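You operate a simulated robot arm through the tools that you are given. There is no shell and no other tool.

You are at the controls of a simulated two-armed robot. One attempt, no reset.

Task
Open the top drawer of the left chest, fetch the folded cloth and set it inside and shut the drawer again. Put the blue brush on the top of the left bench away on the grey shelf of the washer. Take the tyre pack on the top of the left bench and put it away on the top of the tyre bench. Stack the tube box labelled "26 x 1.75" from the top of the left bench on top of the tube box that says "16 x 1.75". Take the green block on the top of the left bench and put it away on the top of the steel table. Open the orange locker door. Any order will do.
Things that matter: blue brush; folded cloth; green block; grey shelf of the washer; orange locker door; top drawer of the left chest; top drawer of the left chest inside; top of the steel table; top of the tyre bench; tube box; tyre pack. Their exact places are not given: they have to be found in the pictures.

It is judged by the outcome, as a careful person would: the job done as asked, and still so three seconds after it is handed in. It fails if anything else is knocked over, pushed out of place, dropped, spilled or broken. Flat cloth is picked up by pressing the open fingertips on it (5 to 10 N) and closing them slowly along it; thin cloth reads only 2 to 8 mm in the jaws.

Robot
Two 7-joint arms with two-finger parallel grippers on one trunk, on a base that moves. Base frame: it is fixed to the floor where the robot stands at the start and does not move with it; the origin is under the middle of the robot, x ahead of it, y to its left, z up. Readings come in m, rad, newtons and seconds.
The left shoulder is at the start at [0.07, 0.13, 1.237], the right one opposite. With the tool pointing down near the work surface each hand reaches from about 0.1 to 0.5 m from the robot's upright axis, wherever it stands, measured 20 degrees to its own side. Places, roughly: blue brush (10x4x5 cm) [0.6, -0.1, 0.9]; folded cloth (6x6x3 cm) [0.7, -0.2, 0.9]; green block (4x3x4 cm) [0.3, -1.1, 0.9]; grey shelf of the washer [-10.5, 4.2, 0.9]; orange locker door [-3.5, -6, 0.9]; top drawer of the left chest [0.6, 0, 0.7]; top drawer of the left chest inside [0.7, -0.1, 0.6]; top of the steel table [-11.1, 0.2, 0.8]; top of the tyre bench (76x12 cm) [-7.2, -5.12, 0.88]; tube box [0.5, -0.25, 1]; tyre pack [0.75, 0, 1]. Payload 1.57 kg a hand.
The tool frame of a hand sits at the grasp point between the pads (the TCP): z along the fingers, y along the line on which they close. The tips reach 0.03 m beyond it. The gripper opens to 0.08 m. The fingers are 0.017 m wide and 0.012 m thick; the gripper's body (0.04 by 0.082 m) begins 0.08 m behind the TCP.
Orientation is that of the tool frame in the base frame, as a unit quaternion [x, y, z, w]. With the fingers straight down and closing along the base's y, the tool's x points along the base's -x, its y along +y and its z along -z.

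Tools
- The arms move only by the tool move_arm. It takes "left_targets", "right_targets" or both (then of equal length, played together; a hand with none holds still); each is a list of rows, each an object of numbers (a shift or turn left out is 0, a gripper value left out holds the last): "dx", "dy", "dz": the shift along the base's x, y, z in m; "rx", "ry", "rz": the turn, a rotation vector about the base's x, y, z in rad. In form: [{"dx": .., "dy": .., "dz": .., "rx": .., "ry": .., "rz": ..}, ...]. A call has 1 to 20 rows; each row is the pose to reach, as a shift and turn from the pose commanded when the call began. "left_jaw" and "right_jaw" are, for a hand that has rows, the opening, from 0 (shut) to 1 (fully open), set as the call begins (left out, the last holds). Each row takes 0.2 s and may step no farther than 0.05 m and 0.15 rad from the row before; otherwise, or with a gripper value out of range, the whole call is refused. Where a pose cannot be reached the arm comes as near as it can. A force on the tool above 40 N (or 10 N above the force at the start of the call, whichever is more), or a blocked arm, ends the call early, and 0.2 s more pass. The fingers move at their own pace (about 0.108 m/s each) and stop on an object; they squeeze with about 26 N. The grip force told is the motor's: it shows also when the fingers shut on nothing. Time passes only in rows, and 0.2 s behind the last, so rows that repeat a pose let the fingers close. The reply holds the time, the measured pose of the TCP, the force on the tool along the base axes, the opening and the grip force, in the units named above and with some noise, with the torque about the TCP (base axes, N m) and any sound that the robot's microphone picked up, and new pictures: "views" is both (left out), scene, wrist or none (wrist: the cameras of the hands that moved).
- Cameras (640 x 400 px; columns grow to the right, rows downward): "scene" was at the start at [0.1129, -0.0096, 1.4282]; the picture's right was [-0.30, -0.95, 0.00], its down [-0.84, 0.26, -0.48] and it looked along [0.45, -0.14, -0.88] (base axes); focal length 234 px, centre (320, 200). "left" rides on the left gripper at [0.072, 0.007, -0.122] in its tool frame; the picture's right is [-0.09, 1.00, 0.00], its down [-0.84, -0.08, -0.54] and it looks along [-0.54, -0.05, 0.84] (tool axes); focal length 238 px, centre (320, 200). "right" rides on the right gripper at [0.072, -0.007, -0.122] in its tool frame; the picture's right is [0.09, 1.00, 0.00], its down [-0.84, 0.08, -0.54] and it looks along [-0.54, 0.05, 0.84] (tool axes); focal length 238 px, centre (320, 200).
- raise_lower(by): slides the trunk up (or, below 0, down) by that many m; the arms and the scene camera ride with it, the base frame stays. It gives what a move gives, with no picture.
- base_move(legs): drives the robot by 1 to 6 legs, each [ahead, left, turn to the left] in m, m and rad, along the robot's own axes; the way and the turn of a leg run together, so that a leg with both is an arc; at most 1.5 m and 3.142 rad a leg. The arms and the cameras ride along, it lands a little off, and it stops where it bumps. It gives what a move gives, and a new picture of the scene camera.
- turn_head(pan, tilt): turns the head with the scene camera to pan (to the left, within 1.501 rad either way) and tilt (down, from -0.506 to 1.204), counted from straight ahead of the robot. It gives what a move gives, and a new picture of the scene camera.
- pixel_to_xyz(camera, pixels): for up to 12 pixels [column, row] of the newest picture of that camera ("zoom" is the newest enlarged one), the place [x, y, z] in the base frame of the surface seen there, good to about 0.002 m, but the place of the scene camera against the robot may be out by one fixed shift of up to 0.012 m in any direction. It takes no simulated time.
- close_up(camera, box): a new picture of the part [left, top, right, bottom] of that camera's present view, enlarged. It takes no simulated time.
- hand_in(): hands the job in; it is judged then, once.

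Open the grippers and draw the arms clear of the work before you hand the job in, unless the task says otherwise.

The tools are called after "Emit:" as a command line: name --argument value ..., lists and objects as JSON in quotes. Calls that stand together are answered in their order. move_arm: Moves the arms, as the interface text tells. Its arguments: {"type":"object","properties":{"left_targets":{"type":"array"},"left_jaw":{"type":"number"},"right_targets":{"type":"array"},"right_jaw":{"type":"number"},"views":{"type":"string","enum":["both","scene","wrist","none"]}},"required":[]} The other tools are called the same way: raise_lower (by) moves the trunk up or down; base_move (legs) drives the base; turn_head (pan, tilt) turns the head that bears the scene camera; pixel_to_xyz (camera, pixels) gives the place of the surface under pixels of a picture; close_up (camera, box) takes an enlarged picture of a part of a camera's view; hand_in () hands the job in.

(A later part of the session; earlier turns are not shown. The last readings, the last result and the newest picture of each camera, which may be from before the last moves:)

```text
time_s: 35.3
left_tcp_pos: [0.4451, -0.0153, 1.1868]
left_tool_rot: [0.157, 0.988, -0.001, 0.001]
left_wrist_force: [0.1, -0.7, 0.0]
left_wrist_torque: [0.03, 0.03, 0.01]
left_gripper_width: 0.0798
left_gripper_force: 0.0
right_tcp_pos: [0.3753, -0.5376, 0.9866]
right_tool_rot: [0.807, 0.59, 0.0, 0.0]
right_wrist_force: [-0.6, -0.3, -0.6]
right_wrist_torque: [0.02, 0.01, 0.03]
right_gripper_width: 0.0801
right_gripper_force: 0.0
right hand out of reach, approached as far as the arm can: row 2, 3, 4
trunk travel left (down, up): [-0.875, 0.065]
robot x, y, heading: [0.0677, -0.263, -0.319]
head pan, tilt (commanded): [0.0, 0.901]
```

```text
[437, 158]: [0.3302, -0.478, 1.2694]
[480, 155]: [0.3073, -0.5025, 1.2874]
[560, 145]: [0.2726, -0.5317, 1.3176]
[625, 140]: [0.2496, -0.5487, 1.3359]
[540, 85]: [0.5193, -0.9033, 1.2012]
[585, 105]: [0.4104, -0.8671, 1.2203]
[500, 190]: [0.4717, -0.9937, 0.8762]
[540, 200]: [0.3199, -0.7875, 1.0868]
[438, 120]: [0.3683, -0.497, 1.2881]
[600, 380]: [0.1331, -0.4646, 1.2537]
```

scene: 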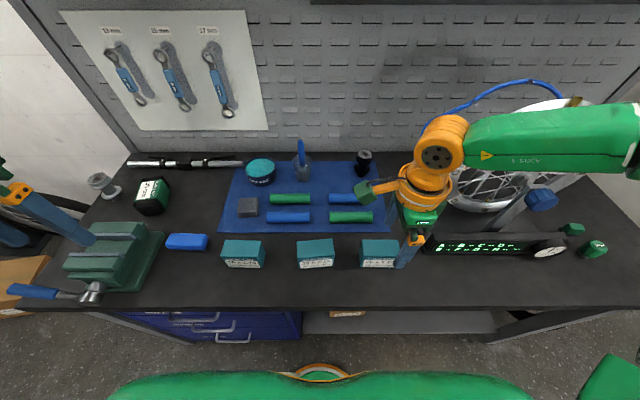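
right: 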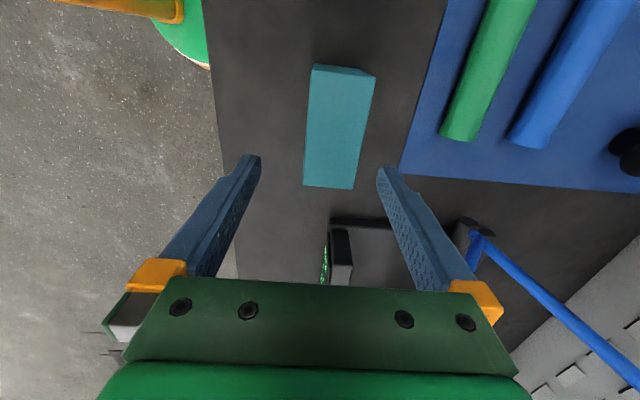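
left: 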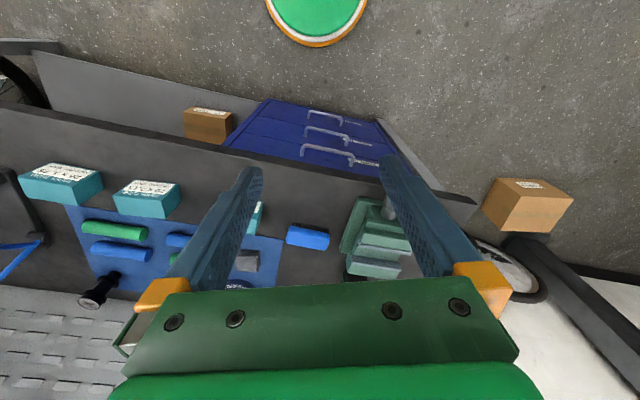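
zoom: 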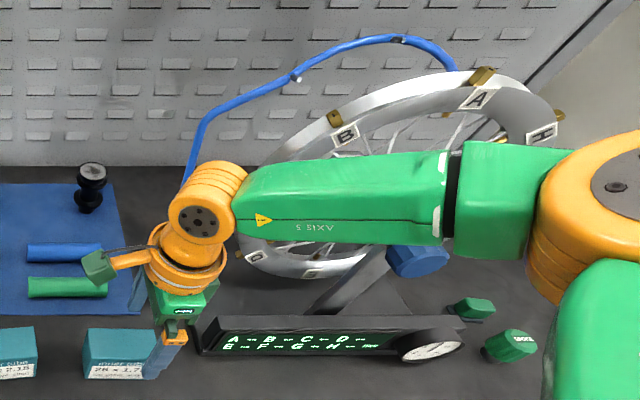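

The wrist joint sits about 0.28 m above the TCP and the arm is folded with its elbow outward. I look to the right to see the elbow against the truing stand.

Emit:
turn_head --pan -0.7 --tilt 0.8

Emit:
pixel_to_xyz --camera "scene" --pixels '[[320, 150], [380, 200], [440, 180], [420, 250], [400, 320], [250, 170]]'

```text
time_s: 36.4
left_tcp_pos: [0.4447, -0.014, 1.1872]
left_tool_rot: [0.157, 0.988, -0.001, 0.001]
left_wrist_force: [-0.1, 0.6, 0.4]
left_wrist_torque: [0.01, -0.01, 0.01]
left_gripper_width: 0.0803
left_gripper_force: 0.1
right_tcp_pos: [0.374, -0.5368, 0.9875]
right_tool_rot: [0.808, 0.59, 0.0, 0.0]
right_wrist_force: [0.2, 0.2, 0.0]
right_wrist_torque: [-0.02, 0.02, -0.02]
right_gripper_width: 0.0798
right_gripper_force: 0.1
trunk travel left (down, up): [-0.875, 0.065]
robot x, y, heading: [0.0686, -0.2661, -0.32]
head pan, tilt (commanded): [-0.7, 0.799]
```

scene: 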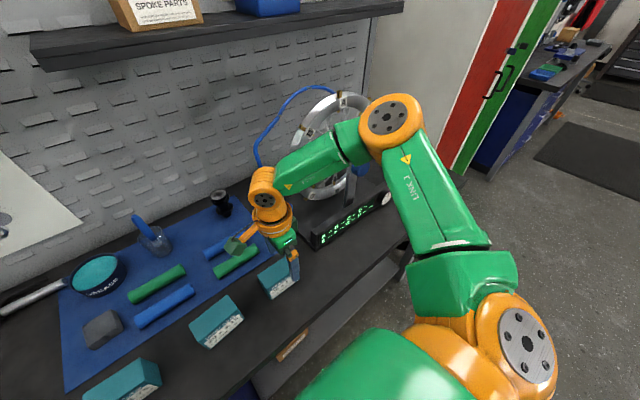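

```text
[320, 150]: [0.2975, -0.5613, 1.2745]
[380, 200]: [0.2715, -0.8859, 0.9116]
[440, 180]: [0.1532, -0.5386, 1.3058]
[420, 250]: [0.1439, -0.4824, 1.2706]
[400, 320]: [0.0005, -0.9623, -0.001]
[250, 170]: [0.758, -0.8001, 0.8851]
```

I raise and pull the right hand back, then lower the trunk 0.2 m so that the tool sits higher relative to the shoulder.

Emit:
move_arm --right_targets '[{"dz": 0.045}, {"dx": -0.015, "dy": 0.005, "dz": 0.09}, {"dx": -0.03, "dy": 0.01, "dz": 0.135}, {"dx": -0.045, "dy": 0.015, "dz": 0.18}, {"dx": -0.06, "dy": 0.02, "dz": 0.2}]' --views "none"

Emit:
raise_lower --by -0.18

Emit:
turn_head --pan -0.3 --tilt 0.8

```text
time_s: 37.6
left_tcp_pos: [0.4438, -0.015, 1.1875]
left_tool_rot: [0.157, 0.988, -0.002, 0.001]
left_wrist_force: [-0.2, 0.0, -0.1]
left_wrist_torque: [-0.02, -0.03, 0.0]
left_gripper_width: 0.0799
left_gripper_force: 0.0
right_tcp_pos: [0.3139, -0.5167, 1.1887]
right_tool_rot: [0.808, 0.589, -0.001, 0.0]
right_wrist_force: [-0.8, 0.2, -0.5]
right_wrist_torque: [0.0, -0.03, 0.01]
right_gripper_width: 0.0803
right_gripper_force: 0.1
trunk travel left (down, up): [-0.875, 0.065]
robot x, y, heading: [0.0711, -0.2685, -0.317]
head pan, tilt (commanded): [-0.7, 0.799]
```

```text
time_s: 39.6
left_tcp_pos: [0.4455, -0.0148, 1.0065]
left_tool_rot: [0.157, 0.988, -0.001, 0.001]
left_wrist_force: [0.8, 0.6, 0.3]
left_wrist_torque: [0.01, -0.02, 0.0]
left_gripper_width: 0.08
left_gripper_force: 0.1
right_tcp_pos: [0.3155, -0.5169, 1.0086]
right_tool_rot: [0.807, 0.59, -0.001, 0.001]
right_wrist_force: [0.5, -1.3, -1.1]
right_wrist_torque: [0.01, 0.03, 0.02]
right_gripper_width: 0.0799
right_gripper_force: 0.1
trunk travel left (down, up): [-0.695, 0.245]
robot x, y, heading: [0.0733, -0.2672, -0.322]
head pan, tilt (commanded): [-0.7, 0.799]
```

```text
time_s: 40.5
left_tcp_pos: [0.4456, -0.0146, 1.0075]
left_tool_rot: [0.157, 0.988, 0.0, 0.001]
left_wrist_force: [-0.9, -0.6, 0.5]
left_wrist_torque: [-0.04, 0.04, -0.01]
left_gripper_width: 0.08
left_gripper_force: 0.0
right_tcp_pos: [0.3153, -0.5164, 1.0066]
right_tool_rot: [0.807, 0.59, -0.001, 0.001]
right_wrist_force: [1.2, 0.0, -0.1]
right_wrist_torque: [0.0, -0.01, -0.02]
right_gripper_width: 0.08
right_gripper_force: 0.0
trunk travel left (down, up): [-0.695, 0.245]
robot x, y, heading: [0.0684, -0.2656, -0.317]
head pan, tilt (commanded): [-0.3, 0.799]
```

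scene: 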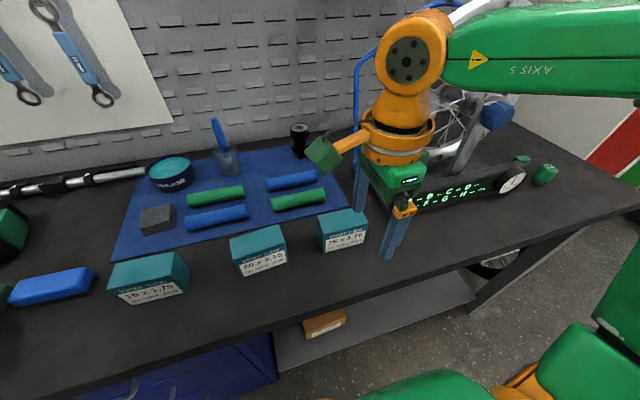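

Now I move the hand above the box at the same height and check reach.

Emit:
move_arm --right_targets '[{"dx": 0.0375, "dy": -0.005}, {"dx": 0.075, "dy": -0.0096}, {"dx": 0.075, "dy": -0.0096, "dz": -0.03}]' --views "wrist"

```text
time_s: 41.3
left_tcp_pos: [0.4439, -0.0153, 1.0081]
left_tool_rot: [0.157, 0.988, 0.0, 0.0]
left_wrist_force: [-0.9, 0.5, 0.2]
left_wrist_torque: [-0.02, 0.01, -0.01]
left_gripper_width: 0.0801
left_gripper_force: 0.0
right_tcp_pos: [0.3893, -0.5267, 0.9787]
right_tool_rot: [0.807, 0.59, 0.0, 0.001]
right_wrist_force: [0.8, -0.8, 0.3]
right_wrist_torque: [0.02, 0.02, -0.04]
right_gripper_width: 0.0801
right_gripper_force: 0.0
right hand out of reach, approached as far as the arm can: row 2
trunk travel left (down, up): [-0.695, 0.245]
robot x, y, heading: [0.0693, -0.2679, -0.318]
head pan, tilt (commanded): [-0.3, 0.799]
```

right: 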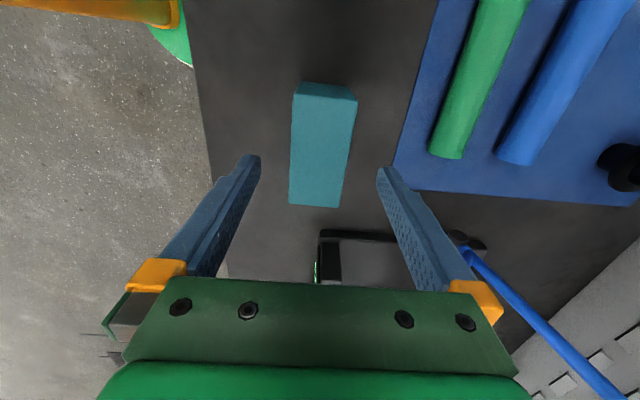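

Reached (0.389, -0.527, 0.979). I verify the box top's corners in this wrist picture: (300,97), (352,104), (338,205), (291,203).

Emit:
pixel_to_xyz --camera "right" --pixels '[[299, 99], [353, 105], [337, 203], [292, 201], [322, 150]]'

```text
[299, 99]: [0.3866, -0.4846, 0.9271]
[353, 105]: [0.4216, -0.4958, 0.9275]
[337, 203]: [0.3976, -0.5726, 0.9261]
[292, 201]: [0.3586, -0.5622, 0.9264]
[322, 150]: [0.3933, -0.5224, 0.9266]
```

The box centre is (0.391, -0.529), within 2 mm of the TCP. I descend to z≈0.905 and close the gripper.

Emit:
move_arm --right_targets '[{"dx": 0.002, "dy": -0.002, "dz": -0.025}, {"dx": 0.002, "dy": -0.002, "dz": -0.05}, {"dx": 0.002, "dy": -0.002, "dz": -0.074}]' --right_jaw 1.0 --views "none"

Emit:
move_arm --right_targets '[{"dx": 0}, {"dx": 0}, {"dx": 0}, {"dx": 0}]' --right_jaw 0.0 --views "wrist"

```text
time_s: 42.1
left_tcp_pos: [0.4472, -0.0152, 1.0062]
left_tool_rot: [0.156, 0.988, -0.001, 0.001]
left_wrist_force: [-0.3, 0.3, 0.1]
left_wrist_torque: [-0.02, 0.0, -0.02]
left_gripper_width: 0.0801
left_gripper_force: 0.1
right_tcp_pos: [0.3921, -0.5289, 0.903]
right_tool_rot: [0.807, 0.59, -0.001, 0.0]
right_wrist_force: [-0.8, 0.4, -0.1]
right_wrist_torque: [0.01, -0.04, 0.02]
right_gripper_width: 0.0801
right_gripper_force: 0.0
trunk travel left (down, up): [-0.695, 0.245]
robot x, y, heading: [0.0732, -0.2662, -0.31]
head pan, tilt (commanded): [-0.3, 0.799]
```

```text
time_s: 43.1
left_tcp_pos: [0.4457, -0.0152, 1.0069]
left_tool_rot: [0.157, 0.988, -0.001, 0.001]
left_wrist_force: [0.1, -0.2, -0.2]
left_wrist_torque: [0.01, -0.05, -0.01]
left_gripper_width: 0.0801
left_gripper_force: 0.1
right_tcp_pos: [0.3927, -0.5289, 0.9048]
right_tool_rot: [0.807, 0.59, -0.001, 0.001]
right_wrist_force: [0.0, -0.3, -0.7]
right_wrist_torque: [0.0, -0.02, 0.01]
right_gripper_width: 0.045
right_gripper_force: 26.4
trunk travel left (down, up): [-0.695, 0.245]
robot x, y, heading: [0.0676, -0.2662, -0.314]
head pan, tilt (commanded): [-0.3, 0.799]
```

right: 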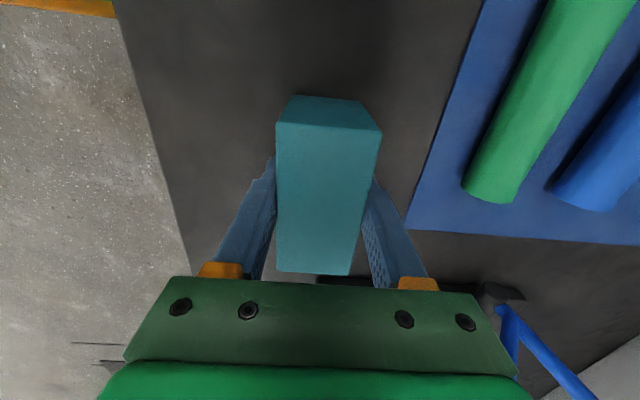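

Box held (0.045 m). I lift it to z≈1.0 while raising and retracting the left hand so it clears the vise handle when I sidestep left.

Emit:
move_arm --right_targets '[{"dz": 0.03}, {"dz": 0.06}, {"dz": 0.09}, {"dz": 0.1}]' --left_targets '[{"dx": -0.025, "dy": 0.008, "dz": 0.035}, {"dx": -0.055, "dy": 0.018, "dz": 0.07}, {"dx": -0.085, "dy": 0.027, "dz": 0.1}, {"dx": -0.114, "dy": 0.037, "dz": 0.13}]' --views "scene"

```text
time_s: 44.1
left_tcp_pos: [0.4484, -0.0478, 1.0862]
left_tool_rot: [0.156, 0.988, -0.001, 0.002]
left_wrist_force: [-0.9, 0.7, -0.7]
left_wrist_torque: [0.01, 0.03, 0.0]
left_gripper_width: 0.08
left_gripper_force: 0.1
left hand out of reach, approached as far as the arm can: row 1, 2, 3, 4
right_tcp_pos: [0.3886, -0.5328, 0.9944]
right_tool_rot: [0.807, 0.59, 0.001, -0.001]
right_wrist_force: [0.2, 0.3, 0.3]
right_wrist_torque: [-0.02, 0.0, 0.01]
right_gripper_width: 0.0
right_gripper_force: 21.1
right hand out of reach, approached as far as the arm can: row 3, 4
trunk travel left (down, up): [-0.695, 0.245]
robot x, y, heading: [0.0718, -0.2699, -0.316]
head pan, tilt (commanded): [-0.3, 0.799]
```

scene: 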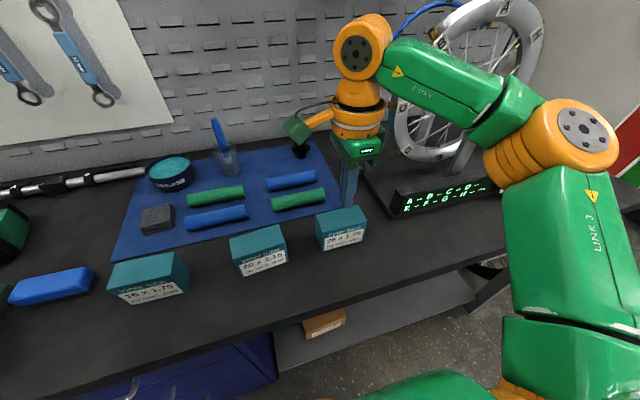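

The right gripper reads 0.0: the box slipped out and remains on the bench near (341,228). I look with the wrist camera at what happened.

Emit:
close_up --camera "right" --box '[160, 0, 480, 200]'

Emit:
close_up --camera "scene" --box '[280, 130, 440, 260]'

```text
2.00 times, centred on (320, 100) of right
```

zoom: 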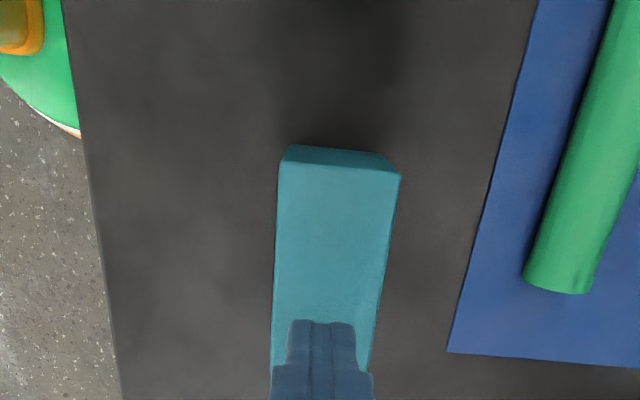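

```text
3.08 times, centred on (360, 195) of scene
```

zoom: 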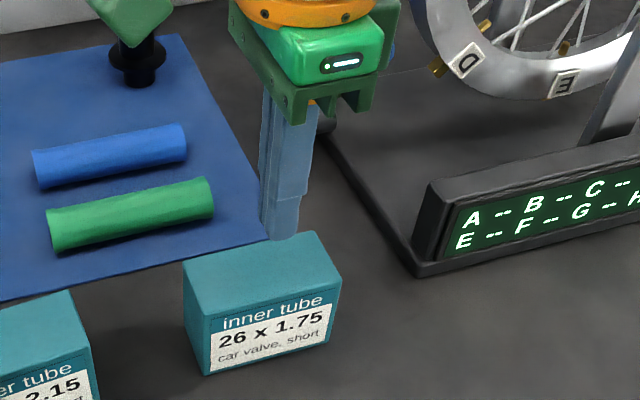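

I query the box's current corners in the right wrist picture and the scene to see if it moved.

Emit:
pixel_to_xyz --camera "right" --pixels '[[301, 86], [356, 92], [302, 130], [350, 140], [325, 110]]'

Emit:
pixel_to_xyz --camera "zoom" --pixels '[[190, 262], [310, 238], [335, 285], [210, 315], [275, 300]]'

```text
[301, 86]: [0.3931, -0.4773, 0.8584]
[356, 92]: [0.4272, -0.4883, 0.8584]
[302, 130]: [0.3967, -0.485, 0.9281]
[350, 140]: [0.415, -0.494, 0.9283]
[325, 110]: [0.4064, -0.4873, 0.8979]
```

```text
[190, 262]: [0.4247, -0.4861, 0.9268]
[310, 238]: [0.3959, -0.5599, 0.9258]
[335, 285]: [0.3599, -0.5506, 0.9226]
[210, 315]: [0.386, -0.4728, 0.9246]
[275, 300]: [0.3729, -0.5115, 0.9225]
```

The box barely moved. I open the jaws, re-centre above it and look again before a deeper grasp.

Emit:
move_arm --right_targets '[{"dx": 0.002, "dy": 0.002}, {"dx": 0.004, "dy": 0.004, "dz": -0.01}, {"dx": 0.004, "dy": 0.004, "dz": -0.015}, {"dx": 0.004, "dy": 0.004, "dz": -0.015}]' --right_jaw 1.0 --views "wrist"

```text
time_s: 45.1
left_tcp_pos: [0.4487, -0.0462, 1.0855]
left_tool_rot: [0.157, 0.988, 0.0, 0.0]
left_wrist_force: [-0.1, 0.6, 0.7]
left_wrist_torque: [0.0, -0.03, 0.02]
left_gripper_width: 0.0801
left_gripper_force: 0.2
right_tcp_pos: [0.3925, -0.5274, 0.98]
right_tool_rot: [0.808, 0.589, 0.0, 0.0]
right_wrist_force: [-0.2, -0.3, 0.2]
right_wrist_torque: [-0.01, 0.03, -0.01]
right_gripper_width: 0.0803
right_gripper_force: 0.1
trunk travel left (down, up): [-0.695, 0.245]
robot x, y, heading: [0.0679, -0.2644, -0.318]
head pan, tilt (commanded): [-0.3, 0.799]
```

right: 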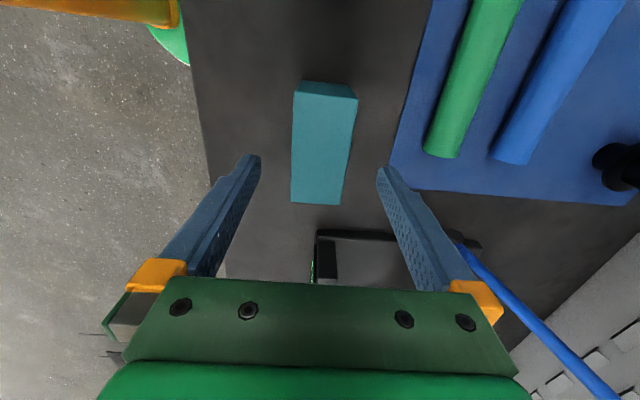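

The box is again centred between the fingers. I descend deeper (z≈0.893), close, and lift gently by 1 cm to see whether it holds.

Emit:
move_arm --right_targets '[{"dx": 0.001, "dy": -0.001, "dz": -0.03}, {"dx": 0.001, "dy": -0.001, "dz": -0.06}, {"dx": 0.001, "dy": -0.001, "dz": -0.087}]' --views "none"

Emit:
move_arm --right_targets '[{"dx": 0}, {"dx": 0}, {"dx": 0}, {"dx": 0}, {"dx": 0}, {"dx": 0}]' --right_jaw 0.0 --views "none"

Emit:
move_arm --right_targets '[{"dz": 0.004}, {"dz": 0.008}, {"dz": 0.012}]' --views "both"

```text
time_s: 45.9
left_tcp_pos: [0.4495, -0.0469, 1.0843]
left_tool_rot: [0.156, 0.988, -0.001, 0.001]
left_wrist_force: [0.1, 0.1, 0.2]
left_wrist_torque: [-0.02, -0.02, 0.01]
left_gripper_width: 0.08
left_gripper_force: 0.0
right_tcp_pos: [0.3953, -0.5278, 0.8926]
right_tool_rot: [0.807, 0.59, 0.0, 0.0]
right_wrist_force: [0.4, -0.7, 0.1]
right_wrist_torque: [-0.03, 0.02, 0.02]
right_gripper_width: 0.0799
right_gripper_force: 0.1
trunk travel left (down, up): [-0.695, 0.245]
robot x, y, heading: [0.071, -0.2694, -0.312]
head pan, tilt (commanded): [-0.3, 0.799]
```

```text
time_s: 47.3
left_tcp_pos: [0.448, -0.0483, 1.0841]
left_tool_rot: [0.156, 0.988, -0.001, 0.001]
left_wrist_force: [-0.1, 1.0, 0.7]
left_wrist_torque: [-0.04, 0.0, 0.03]
left_gripper_width: 0.0803
left_gripper_force: 0.1
right_tcp_pos: [0.3952, -0.5281, 0.8937]
right_tool_rot: [0.807, 0.59, 0.0, 0.001]
right_wrist_force: [-0.5, -0.4, 1.3]
right_wrist_torque: [0.02, -0.01, 0.01]
right_gripper_width: 0.045
right_gripper_force: 25.8
trunk travel left (down, up): [-0.695, 0.245]
robot x, y, heading: [0.071, -0.2669, -0.314]
head pan, tilt (commanded): [-0.3, 0.799]
```

```text
time_s: 48.1
left_tcp_pos: [0.4489, -0.0466, 1.085]
left_tool_rot: [0.156, 0.988, -0.001, 0.001]
left_wrist_force: [0.4, 0.0, -0.6]
left_wrist_torque: [0.0, 0.0, 0.0]
left_gripper_width: 0.08
left_gripper_force: 0.1
right_tcp_pos: [0.3939, -0.5282, 0.9049]
right_tool_rot: [0.807, 0.59, -0.001, 0.0]
right_wrist_force: [0.1, 0.3, -2.1]
right_wrist_torque: [0.01, 0.0, -0.02]
right_gripper_width: 0.0447
right_gripper_force: 26.2
trunk travel left (down, up): [-0.695, 0.245]
robot x, y, heading: [0.0694, -0.2709, -0.311]
head pan, tilt (commanded): [-0.3, 0.799]
```

scene: 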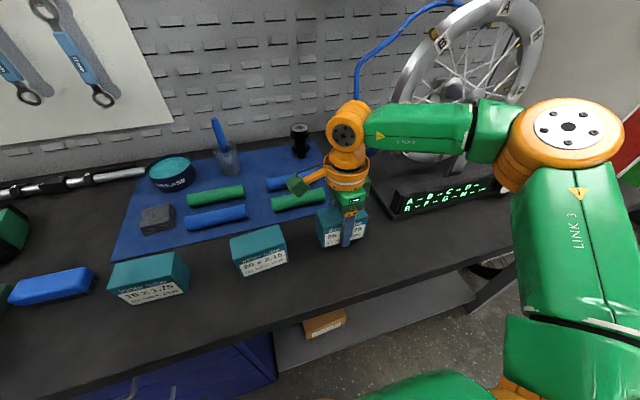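
right: 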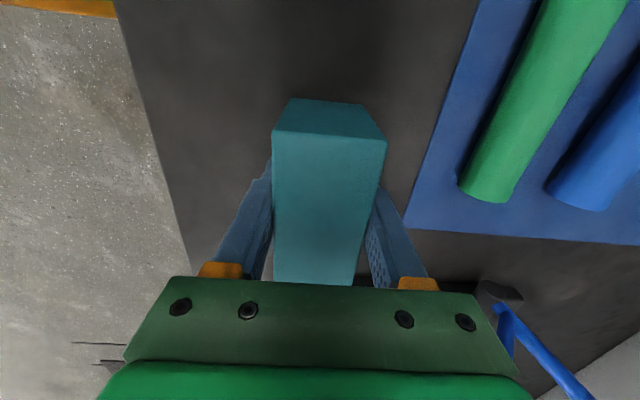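

The box is held (about 2 N of weight). I keep lifting slowly to z≈0.98.

Emit:
move_arm --right_targets '[{"dz": 0.01}, {"dz": 0.02}, {"dz": 0.03}, {"dz": 0.04}, {"dz": 0.05}, {"dz": 0.06}, {"dz": 0.07}, {"dz": 0.075}]' --views "both"

```text
time_s: 49.9
left_tcp_pos: [0.4489, -0.0468, 1.0853]
left_tool_rot: [0.157, 0.988, 0.0, 0.001]
left_wrist_force: [-1.2, -0.6, -0.2]
left_wrist_torque: [-0.01, 0.0, 0.0]
left_gripper_width: 0.0801
left_gripper_force: 0.1
right_tcp_pos: [0.3928, -0.5283, 0.9808]
right_tool_rot: [0.807, 0.59, 0.0, 0.0]
right_wrist_force: [0.4, -0.8, -1.4]
right_wrist_torque: [0.03, 0.01, -0.01]
right_gripper_width: 0.0448
right_gripper_force: 25.6
trunk travel left (down, up): [-0.695, 0.245]
robot x, y, heading: [0.0678, -0.2667, -0.315]
head pan, tilt (commanded): [-0.3, 0.799]
```

scene: 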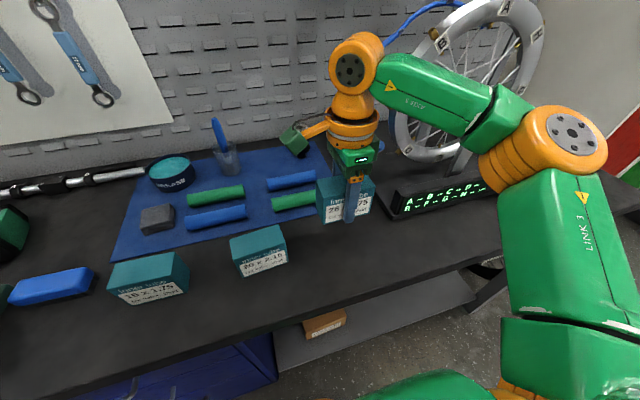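
right: 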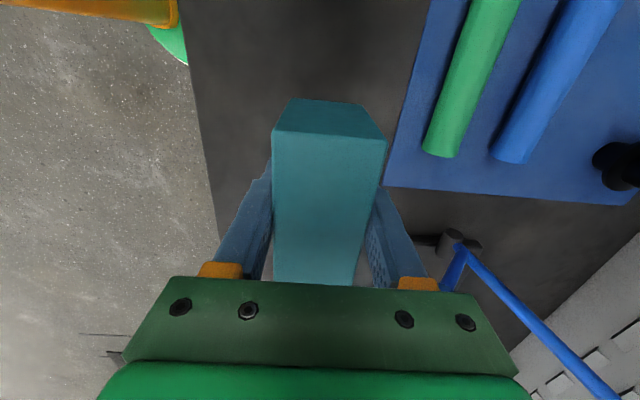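

It's lifted securely. I draw it back 6 cm toward the robot and a bit higher, slowly, for clearance past the middle box.

Emit:
move_arm --right_targets '[{"dx": -0.0095, "dy": 0.003, "dz": 0.003}, {"dx": -0.019, "dy": 0.006, "dz": 0.006}, {"dx": -0.0285, "dy": 0.009, "dz": 0.01}, {"dx": -0.038, "dy": 0.012, "dz": 0.015}, {"dx": -0.0475, "dy": 0.015, "dz": 0.02}, {"dx": -0.057, "dy": 0.018, "dz": 0.025}, {"dx": -0.0665, "dy": 0.021, "dz": 0.03}, {"dx": -0.076, "dy": 0.0245, "dz": 0.035}]' --views "none"

Emit:
base_move --legs '[[0, 0.17, 0], [0, 0.17, 0]]'

```text
time_s: 51.7
left_tcp_pos: [0.4486, -0.0461, 1.0868]
left_tool_rot: [0.157, 0.988, -0.001, 0.001]
left_wrist_force: [-1.1, 0.0, 0.3]
left_wrist_torque: [0.0, -0.02, 0.01]
left_gripper_width: 0.0798
left_gripper_force: 0.1
right_tcp_pos: [0.3165, -0.5029, 1.0165]
right_tool_rot: [0.807, 0.59, -0.001, 0.0]
right_wrist_force: [-0.3, -0.1, -1.9]
right_wrist_torque: [-0.02, 0.0, -0.01]
right_gripper_width: 0.0446
right_gripper_force: 26.5
trunk travel left (down, up): [-0.695, 0.245]
robot x, y, heading: [0.0718, -0.265, -0.319]
head pan, tilt (commanded): [-0.3, 0.799]
```

```text
time_s: 54.2
left_tcp_pos: [0.5533, 0.2758, 1.087]
left_tool_rot: [0.156, 0.988, 0.0, 0.001]
left_wrist_force: [-0.4, 0.1, 0.3]
left_wrist_torque: [0.02, -0.02, -0.01]
left_gripper_width: 0.0798
left_gripper_force: 0.0
right_tcp_pos: [0.4236, -0.1815, 1.0153]
right_tool_rot: [0.807, 0.59, 0.001, -0.001]
right_wrist_force: [0.9, -0.1, -1.9]
right_wrist_torque: [0.0, -0.01, -0.02]
right_gripper_width: 0.0447
right_gripper_force: 26.0
trunk travel left (down, up): [-0.695, 0.245]
robot x, y, heading: [0.1711, 0.056, -0.319]
head pan, tilt (commanded): [-0.3, 0.799]
```

scene: 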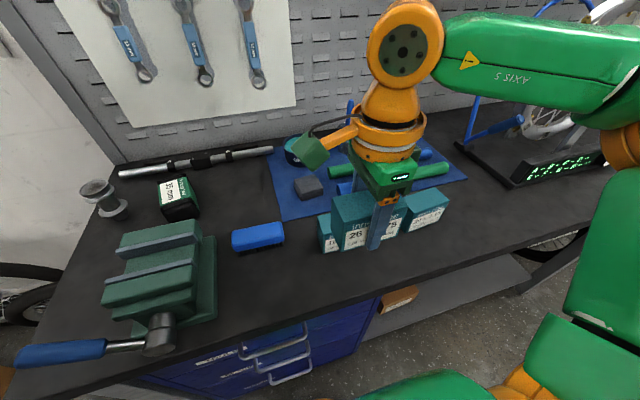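

The hand is now in front of the 16 x 1.75 box. I look from the wrist camera to measure that box.

Emit:
close_up --camera "right" --box '[160, 0, 640, 300]'

Emit:
close_up --camera "scene" --box '[280, 160, 460, 280]'

```text
1.33 times, centred on (400, 150) of right
```

zoom: 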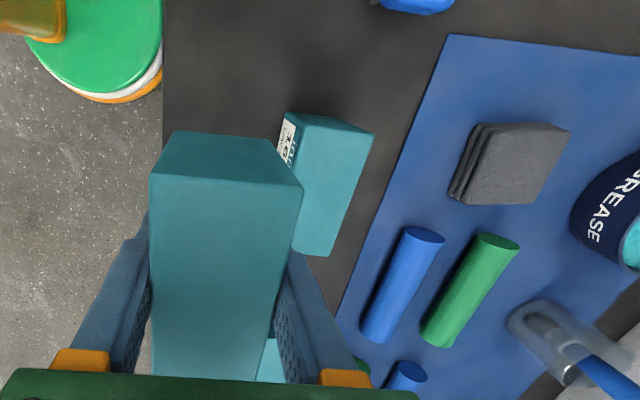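

```text
3.33 times, centred on (370, 220) of scene
```

zoom: 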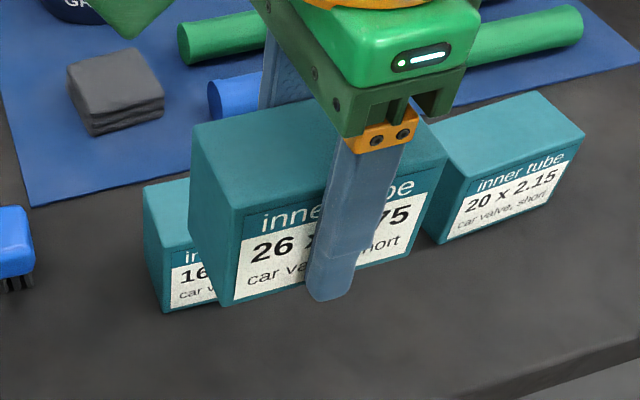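

I query the 16 box's top corners in the right wrist picture: (388,89), (437,102), (405,187), and left face points.

Emit:
pixel_to_xyz --camera "right" --pixels '[[388, 90], [436, 102], [405, 187], [390, 160], [382, 98], [280, 110], [275, 270], [375, 105], [285, 140], [380, 145]]'

```text
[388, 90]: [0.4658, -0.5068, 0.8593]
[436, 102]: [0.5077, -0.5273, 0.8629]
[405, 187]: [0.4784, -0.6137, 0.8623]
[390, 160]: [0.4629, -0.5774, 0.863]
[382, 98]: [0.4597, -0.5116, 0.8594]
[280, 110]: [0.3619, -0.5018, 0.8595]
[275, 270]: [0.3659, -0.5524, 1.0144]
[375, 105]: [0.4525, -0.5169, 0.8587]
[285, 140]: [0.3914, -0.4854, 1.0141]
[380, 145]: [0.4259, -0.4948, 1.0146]
```

That picture was stale; I re-take the wrist close-up and query within it.

Emit:
close_up --camera "right" --box '[160, 0, 640, 300]'

Emit:
pixel_to_xyz --camera "zoom" --pixels '[[303, 120], [366, 136], [325, 250], [305, 248], [330, 180], [288, 125], [180, 185], [270, 185], [163, 360], [258, 365], [500, 170], [410, 5]]'

```text
1.33 times, centred on (400, 150) of right
```

zoom: 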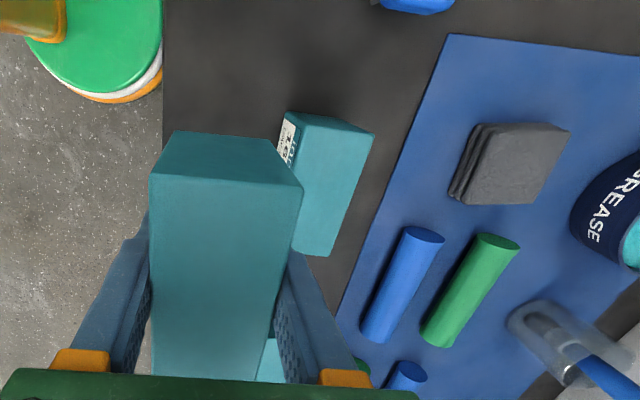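

```text
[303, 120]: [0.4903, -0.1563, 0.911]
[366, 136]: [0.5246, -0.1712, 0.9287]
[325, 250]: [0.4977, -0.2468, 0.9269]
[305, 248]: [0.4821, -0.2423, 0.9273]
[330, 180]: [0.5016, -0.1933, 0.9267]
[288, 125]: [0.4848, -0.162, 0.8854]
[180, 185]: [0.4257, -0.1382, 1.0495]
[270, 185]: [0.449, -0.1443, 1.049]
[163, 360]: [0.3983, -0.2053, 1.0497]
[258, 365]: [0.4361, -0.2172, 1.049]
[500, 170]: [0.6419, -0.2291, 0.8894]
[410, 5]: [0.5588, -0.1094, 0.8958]
```

The 16 box's centre is at bench coords (n 0.532, u -0.0415), so I need to go 7.3 cm forward. I move over it slowly, dropping to z≈0.985.

Emit:
move_arm --right_targets '[{"dx": 0.01, "dy": -0.003, "dz": -0.003}, {"dx": 0.02, "dy": -0.006, "dz": -0.006}, {"dx": 0.03, "dy": -0.009, "dz": -0.01}, {"dx": 0.04, "dy": -0.012, "dz": -0.014}, {"dx": 0.05, "dy": -0.0152, "dz": -0.018}, {"dx": 0.06, "dy": -0.0183, "dz": -0.022}, {"dx": 0.0698, "dy": -0.0214, "dz": -0.026}, {"dx": 0.0698, "dy": -0.0214, "dz": -0.03}]' --views "both"

```text
time_s: 56.0
left_tcp_pos: [0.5538, 0.2783, 1.0852]
left_tool_rot: [0.156, 0.988, -0.001, 0.001]
left_wrist_force: [0.5, 0.2, 1.1]
left_wrist_torque: [0.0, 0.0, 0.01]
left_gripper_width: 0.0798
left_gripper_force: 0.1
right_tcp_pos: [0.4936, -0.2014, 0.9849]
right_tool_rot: [0.808, 0.59, -0.002, 0.001]
right_wrist_force: [0.1, -0.2, -1.9]
right_wrist_torque: [-0.03, 0.01, -0.06]
right_gripper_width: 0.0447
right_gripper_force: 25.6
trunk travel left (down, up): [-0.695, 0.245]
robot x, y, heading: [0.177, 0.0565, -0.32]
head pan, tilt (commanded): [-0.3, 0.799]
```

scene: 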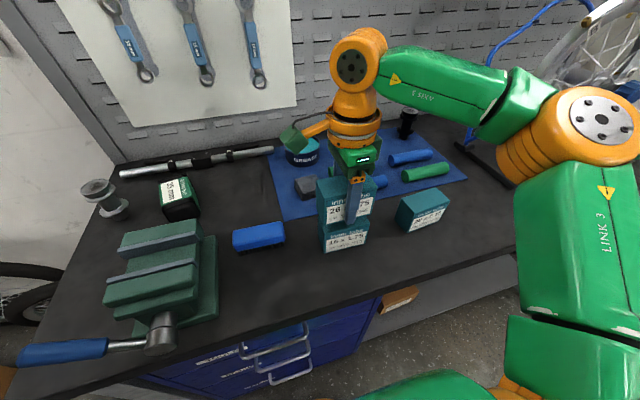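
right: 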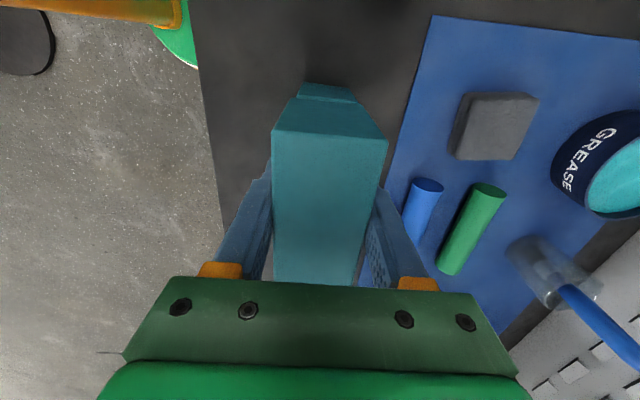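

Aligned over the 16 box (n 0.532, u -0.040). I lower 2.1 cm slowly until it rests.

Emit:
move_arm --right_targets '[{"dz": -0.005}, {"dz": -0.01}, {"dz": -0.015}, {"dz": -0.019}, {"dz": -0.0215}]' --views "both"

```text
time_s: 57.2
left_tcp_pos: [0.5547, 0.277, 1.0846]
left_tool_rot: [0.156, 0.988, -0.001, 0.001]
left_wrist_force: [-0.2, -0.3, -0.7]
left_wrist_torque: [0.01, 0.0, 0.01]
left_gripper_width: 0.0801
left_gripper_force: 0.0
right_tcp_pos: [0.4934, -0.2016, 0.9627]
right_tool_rot: [0.807, 0.591, 0.0, 0.0]
right_wrist_force: [0.1, -0.8, -1.5]
right_wrist_torque: [0.0, 0.0, 0.01]
right_gripper_width: 0.0449
right_gripper_force: 26.0
trunk travel left (down, up): [-0.695, 0.245]
robot x, y, heading: [0.1753, 0.0565, -0.317]
head pan, tilt (commanded): [-0.3, 0.799]
```

scene: 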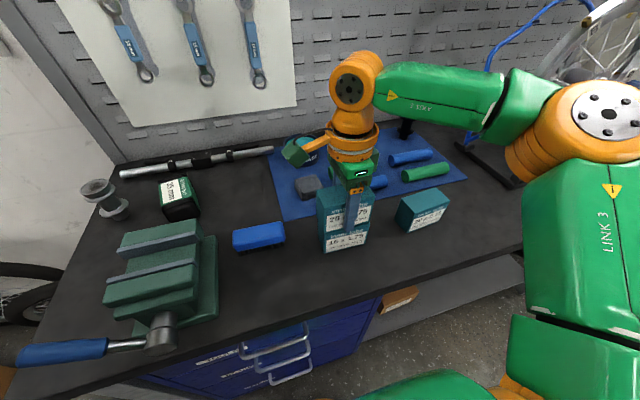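
right: 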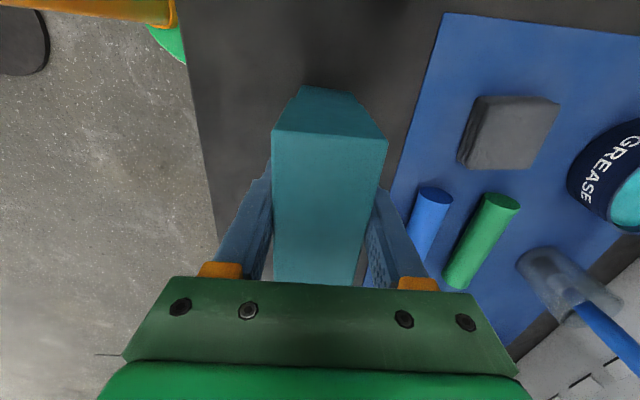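

The weight is still on the gripper (-1.5 N). I step down another 3 mm and watch the force.

Emit:
move_arm --right_targets '[{"dz": -0.0015}, {"dz": -0.003}]' --views "none"

Emit:
close_up --camera "scene" --box '[290, 160, 410, 260]'

```text
time_s: 57.8
left_tcp_pos: [0.554, 0.2784, 1.0849]
left_tool_rot: [0.156, 0.988, 0.0, 0.001]
left_wrist_force: [0.6, -1.0, -0.4]
left_wrist_torque: [-0.01, -0.01, -0.02]
left_gripper_width: 0.0799
left_gripper_force: 0.1
right_tcp_pos: [0.4941, -0.2012, 0.9613]
right_tool_rot: [0.807, 0.591, 0.0, 0.0]
right_wrist_force: [-0.5, 0.4, -2.4]
right_wrist_torque: [-0.02, -0.01, -0.01]
right_gripper_width: 0.0445
right_gripper_force: 25.8
trunk travel left (down, up): [-0.695, 0.245]
robot x, y, heading: [0.176, 0.0562, -0.315]
head pan, tilt (commanded): [-0.3, 0.799]
```

```text
4.00 times, centred on (350, 210) of scene
```

zoom: 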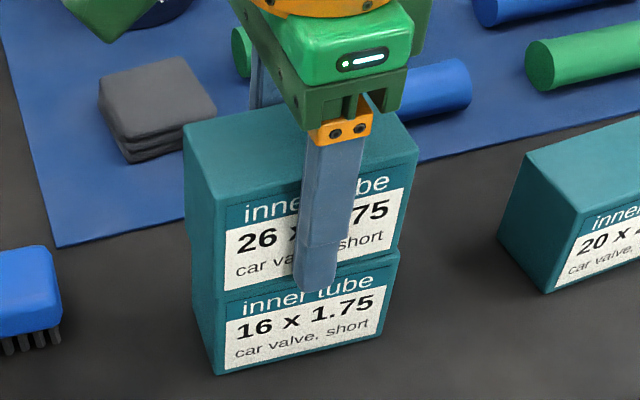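

Well aligned visually. I keep lowering in 1 mm steps, watching for the load to go.

Emit:
move_arm --right_targets '[{"dz": -0.001}, {"dz": -0.002}, {"dz": -0.002}]' --views "none"

Emit:
close_up --camera "scene" --box '[310, 180, 380, 260]'

```text
time_s: 58.6
left_tcp_pos: [0.5528, 0.2785, 1.0854]
left_tool_rot: [0.156, 0.988, -0.001, 0.001]
left_wrist_force: [-0.9, 0.8, 0.5]
left_wrist_torque: [0.0, 0.0, -0.05]
left_gripper_width: 0.08
left_gripper_force: 0.1
right_tcp_pos: [0.493, -0.1994, 0.9612]
right_tool_rot: [0.807, 0.59, 0.001, 0.002]
right_wrist_force: [4.9, -4.8, 20.3]
right_wrist_torque: [-0.22, -0.05, 0.03]
right_gripper_width: 0.0449
right_gripper_force: 26.2
trunk travel left (down, up): [-0.695, 0.245]
robot x, y, heading: [0.1765, 0.0513, -0.32]
head pan, tilt (commanded): [-0.3, 0.799]
```

```text
5.00 times, centred on (345, 220) of scene
```

zoom: 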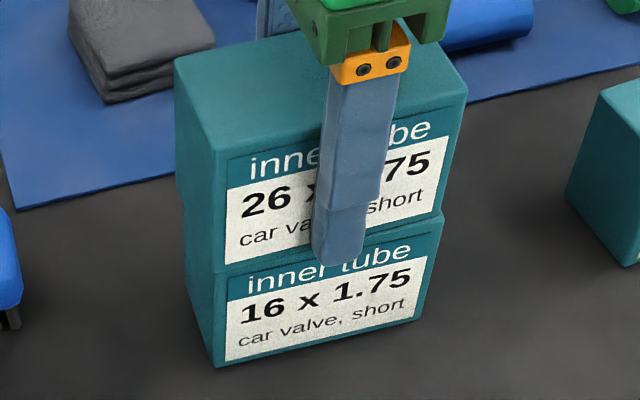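

Contact: 20 N downward. I relax upward about 1.5 mm and open the jaws.

Emit:
move_arm --right_targets '[{"dz": 0.0015}, {"dz": 0.0015}]' --views "none"

Emit:
move_arm --right_targets '[{"dz": 0}, {"dz": 0}, {"dz": 0}]' --right_jaw 0.9 --views "wrist"

```text
time_s: 59.2
left_tcp_pos: [0.5539, 0.2779, 1.0855]
left_tool_rot: [0.155, 0.988, -0.001, 0.002]
left_wrist_force: [0.1, -0.1, 0.2]
left_wrist_torque: [0.04, 0.01, 0.01]
left_gripper_width: 0.0799
left_gripper_force: 0.0
right_tcp_pos: [0.4949, -0.2001, 0.9606]
right_tool_rot: [0.807, 0.591, -0.001, 0.0]
right_wrist_force: [1.3, -0.2, 6.2]
right_wrist_torque: [0.16, -0.18, -0.01]
right_gripper_width: 0.0444
right_gripper_force: 25.6
trunk travel left (down, up): [-0.695, 0.245]
robot x, y, heading: [0.1768, 0.0572, -0.314]
head pan, tilt (commanded): [-0.3, 0.799]
```

```text
time_s: 60.0
left_tcp_pos: [0.5542, 0.2782, 1.0854]
left_tool_rot: [0.156, 0.988, 0.0, 0.0]
left_wrist_force: [-0.1, -0.1, -0.4]
left_wrist_torque: [0.0, -0.01, -0.02]
left_gripper_width: 0.0802
left_gripper_force: 0.0
right_tcp_pos: [0.4935, -0.2017, 0.9609]
right_tool_rot: [0.807, 0.591, -0.001, 0.0]
right_wrist_force: [-0.8, -0.6, -0.3]
right_wrist_torque: [-0.03, -0.03, 0.03]
right_gripper_width: 0.0719
right_gripper_force: 0.0
trunk travel left (down, up): [-0.695, 0.245]
robot x, y, heading: [0.176, 0.0597, -0.315]
head pan, tilt (commanded): [-0.3, 0.799]
```

right: 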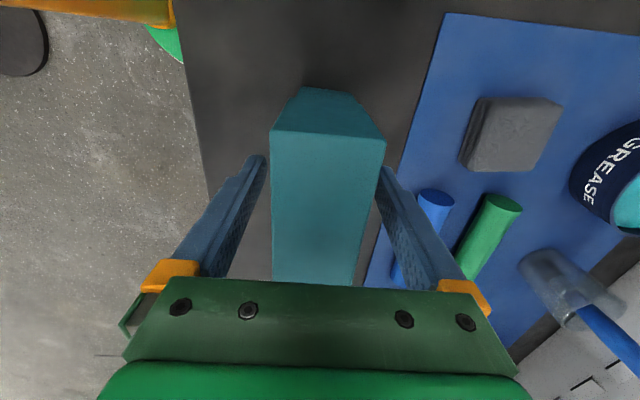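

Released at 0.072 m opening. Since the arm drifts when raised at this reach, I lift straight up with the trunk instead.

Emit:
raise_lower --by 0.1

Emit:
close_up --camera "right" --box '[160, 0, 640, 300]'

Emit:
close_up --camera "scene" --box '[120, 100, 480, 330]'

```text
time_s: 61.3
left_tcp_pos: [0.5541, 0.2782, 1.1847]
left_tool_rot: [0.155, 0.988, -0.001, 0.0]
left_wrist_force: [-0.2, -0.4, 0.7]
left_wrist_torque: [0.02, 0.02, -0.01]
left_gripper_width: 0.0798
left_gripper_force: 0.0
right_tcp_pos: [0.494, -0.2021, 1.0604]
right_tool_rot: [0.807, 0.591, 0.0, 0.001]
right_wrist_force: [-0.1, 0.3, -0.6]
right_wrist_torque: [0.03, -0.05, 0.01]
right_gripper_width: 0.072
right_gripper_force: 0.1
trunk travel left (down, up): [-0.795, 0.145]
robot x, y, heading: [0.1763, 0.0567, -0.312]
head pan, tilt (commanded): [-0.3, 0.799]
```

```text
1.33 times, centred on (400, 150) of right
```

zoom: 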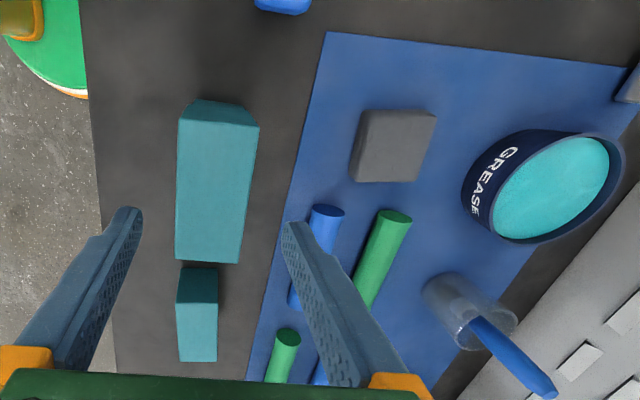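

```text
1.74 times, centred on (300, 215) of scene
```

zoom: 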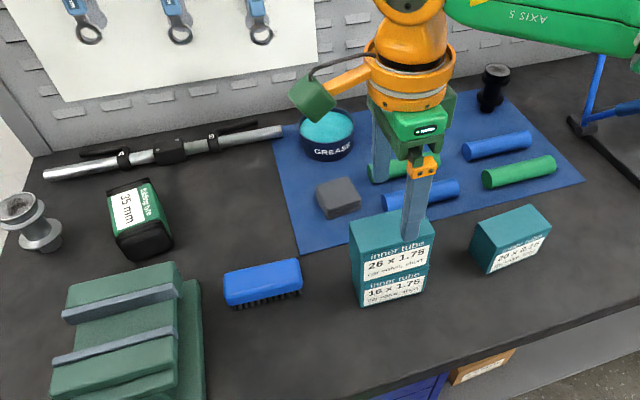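

The stack stands well aligned. Next the grey folded cloth: I measure its corners in the wrist view.

Emit:
close_up --camera "right" --box '[160, 0, 640, 300]'

Emit:
pixel_to_xyz --camera "zoom" --pixels '[[368, 116], [430, 120], [412, 178], [362, 178], [390, 150], [355, 180], [500, 150], [585, 160], [300, 160], [325, 208], [395, 215], [283, 2]]'

```text
1.33 times, centred on (400, 150) of right
```

zoom: 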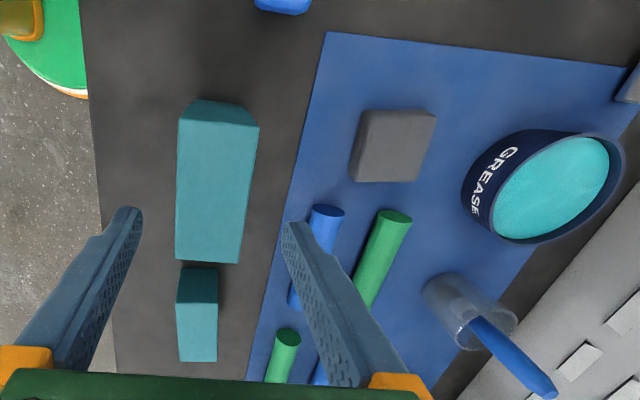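

```text
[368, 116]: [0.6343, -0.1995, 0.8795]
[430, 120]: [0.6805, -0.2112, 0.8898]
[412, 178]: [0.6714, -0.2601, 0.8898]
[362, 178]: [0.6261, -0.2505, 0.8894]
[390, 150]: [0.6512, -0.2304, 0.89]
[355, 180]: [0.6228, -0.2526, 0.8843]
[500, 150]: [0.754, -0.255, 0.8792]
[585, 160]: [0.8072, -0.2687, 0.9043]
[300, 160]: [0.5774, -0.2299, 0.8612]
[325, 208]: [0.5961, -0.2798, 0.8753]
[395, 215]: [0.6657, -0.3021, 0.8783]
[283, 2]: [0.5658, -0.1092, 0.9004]
```

The cloth centre is about (0.653, -0.231), top z 0.890, yaw about -0.2 rad. I draw the right hand back and turn it so the jaws close along the bench, matching the cloth.

Emit:
move_arm --right_targets '[{"dz": 0.02, "rz": 0.14}, {"dx": -0.01, "dy": 0.003, "dz": 0.03, "rz": 0.28}, {"dx": -0.02, "dy": 0.006, "dz": 0.03, "rz": 0.42}, {"dx": -0.03, "dy": 0.01, "dz": 0.03, "rz": 0.56}, {"dx": -0.04, "dy": 0.013, "dz": 0.03, "rz": 0.7}, {"dx": -0.05, "dy": 0.016, "dz": 0.03, "rz": 0.84}, {"dx": -0.06, "dy": 0.019, "dz": 0.03, "rz": 0.98}, {"dx": -0.07, "dy": 0.022, "dz": 0.03, "rz": 1.12}, {"dx": -0.08, "dy": 0.026, "dz": 0.03, "rz": 1.26}, {"dx": -0.09, "dy": 0.029, "dz": 0.03, "rz": 1.4}, {"dx": -0.095, "dy": 0.031, "dz": 0.03, "rz": 1.54}, {"dx": -0.095, "dy": 0.031, "dz": 0.03, "rz": 1.684}]' --views "none"

Emit:
base_move --legs '[[0.06, 0.02, 0]]'

```text
time_s: 63.9
left_tcp_pos: [0.555, 0.2784, 1.1855]
left_tool_rot: [0.155, 0.988, 0.0, 0.001]
left_wrist_force: [-0.2, 0.5, -0.3]
left_wrist_torque: [0.01, 0.0, 0.03]
left_gripper_width: 0.0799
left_gripper_force: 0.0
right_tcp_pos: [0.3988, -0.1708, 1.0914]
right_tool_rot: [0.097, 0.995, 0.0, 0.001]
right_wrist_force: [-0.6, 0.2, 0.1]
right_wrist_torque: [-0.02, -0.01, 0.0]
right_gripper_width: 0.072
right_gripper_force: 0.0
trunk travel left (down, up): [-0.795, 0.145]
robot x, y, heading: [0.1746, 0.0593, -0.312]
head pan, tilt (commanded): [-0.3, 0.799]
```

```text
time_s: 64.9
left_tcp_pos: [0.6094, 0.2775, 1.1875]
left_tool_rot: [0.156, 0.988, 0.0, 0.005]
left_wrist_force: [-1.9, 0.7, 0.1]
left_wrist_torque: [-0.01, -0.07, -0.02]
left_gripper_width: 0.0802
left_gripper_force: 0.0
right_tcp_pos: [0.4555, -0.1701, 1.0928]
right_tool_rot: [0.097, 0.995, 0.0, 0.004]
right_wrist_force: [-0.4, -1.3, 0.3]
right_wrist_torque: [-0.02, -0.05, -0.02]
right_gripper_width: 0.0718
right_gripper_force: 0.0
trunk travel left (down, up): [-0.795, 0.145]
robot x, y, heading: [0.239, 0.0549, -0.317]
head pan, tilt (commanded): [-0.3, 0.799]
```

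scene: 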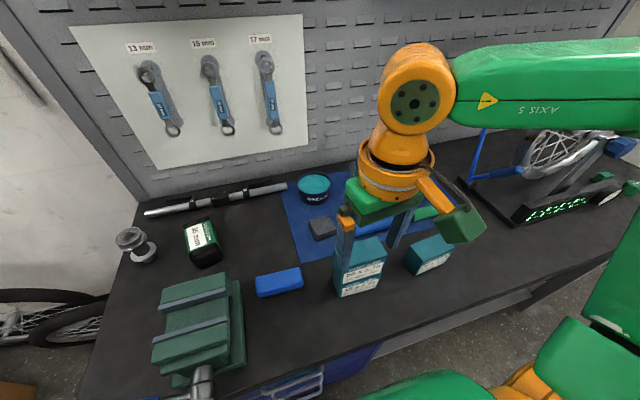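

The base moved 6 cm closer. I move the right hand over the stack at z≈1.07 toward the cloth to test reach.

Emit:
move_arm --right_targets '[{"dx": 0.04, "dy": -0.0122, "dz": -0.005}, {"dx": 0.08, "dy": -0.0244, "dz": -0.01}, {"dx": 0.12, "dy": -0.0366, "dz": -0.02}, {"dx": 0.16, "dy": -0.0488, "dz": -0.03}, {"dx": 0.1975, "dy": -0.061, "dz": -0.04}, {"dx": 0.1975, "dy": -0.061, "dz": -0.06}, {"dx": 0.1975, "dy": -0.061, "dz": -0.08}]' --right_jaw 0.92 --views "both"

```text
time_s: 66.5
left_tcp_pos: [0.6165, 0.2776, 1.1861]
left_tool_rot: [0.155, 0.988, -0.002, 0.002]
left_wrist_force: [0.6, 0.4, 0.2]
left_wrist_torque: [0.01, 0.0, -0.01]
left_gripper_width: 0.0798
left_gripper_force: 0.0
right_tcp_pos: [0.588, -0.2459, 1.0108]
right_tool_rot: [0.097, 0.995, 0.0, 0.001]
right_wrist_force: [0.5, 1.0, 1.1]
right_wrist_torque: [0.0, 0.03, 0.01]
right_gripper_width: 0.0737
right_gripper_force: 0.0
right hand out of reach, approached as far as the arm can: row 3, 4, 5, 6, 7
trunk travel left (down, up): [-0.795, 0.145]
robot x, y, heading: [0.2416, 0.0584, -0.319]
head pan, tilt (commanded): [-0.3, 0.799]
```

scene: 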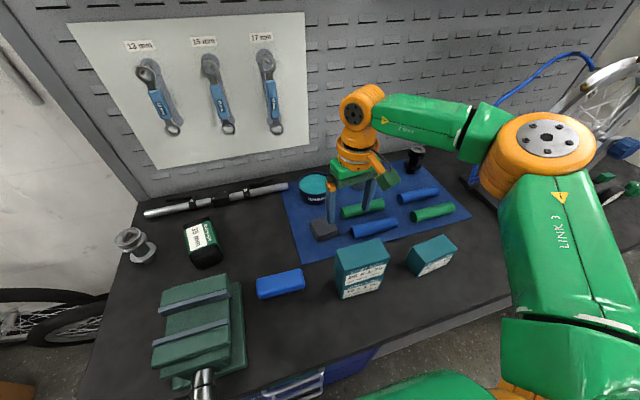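
right: 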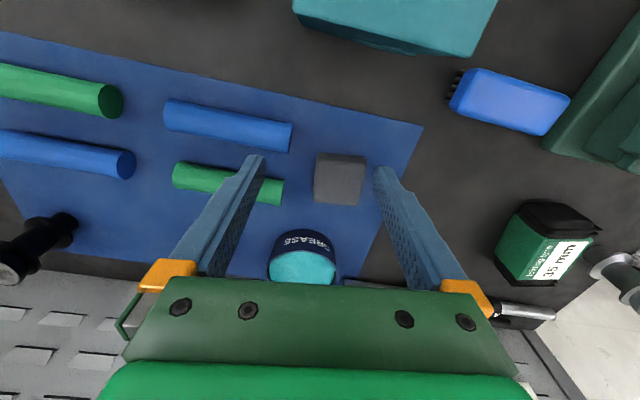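

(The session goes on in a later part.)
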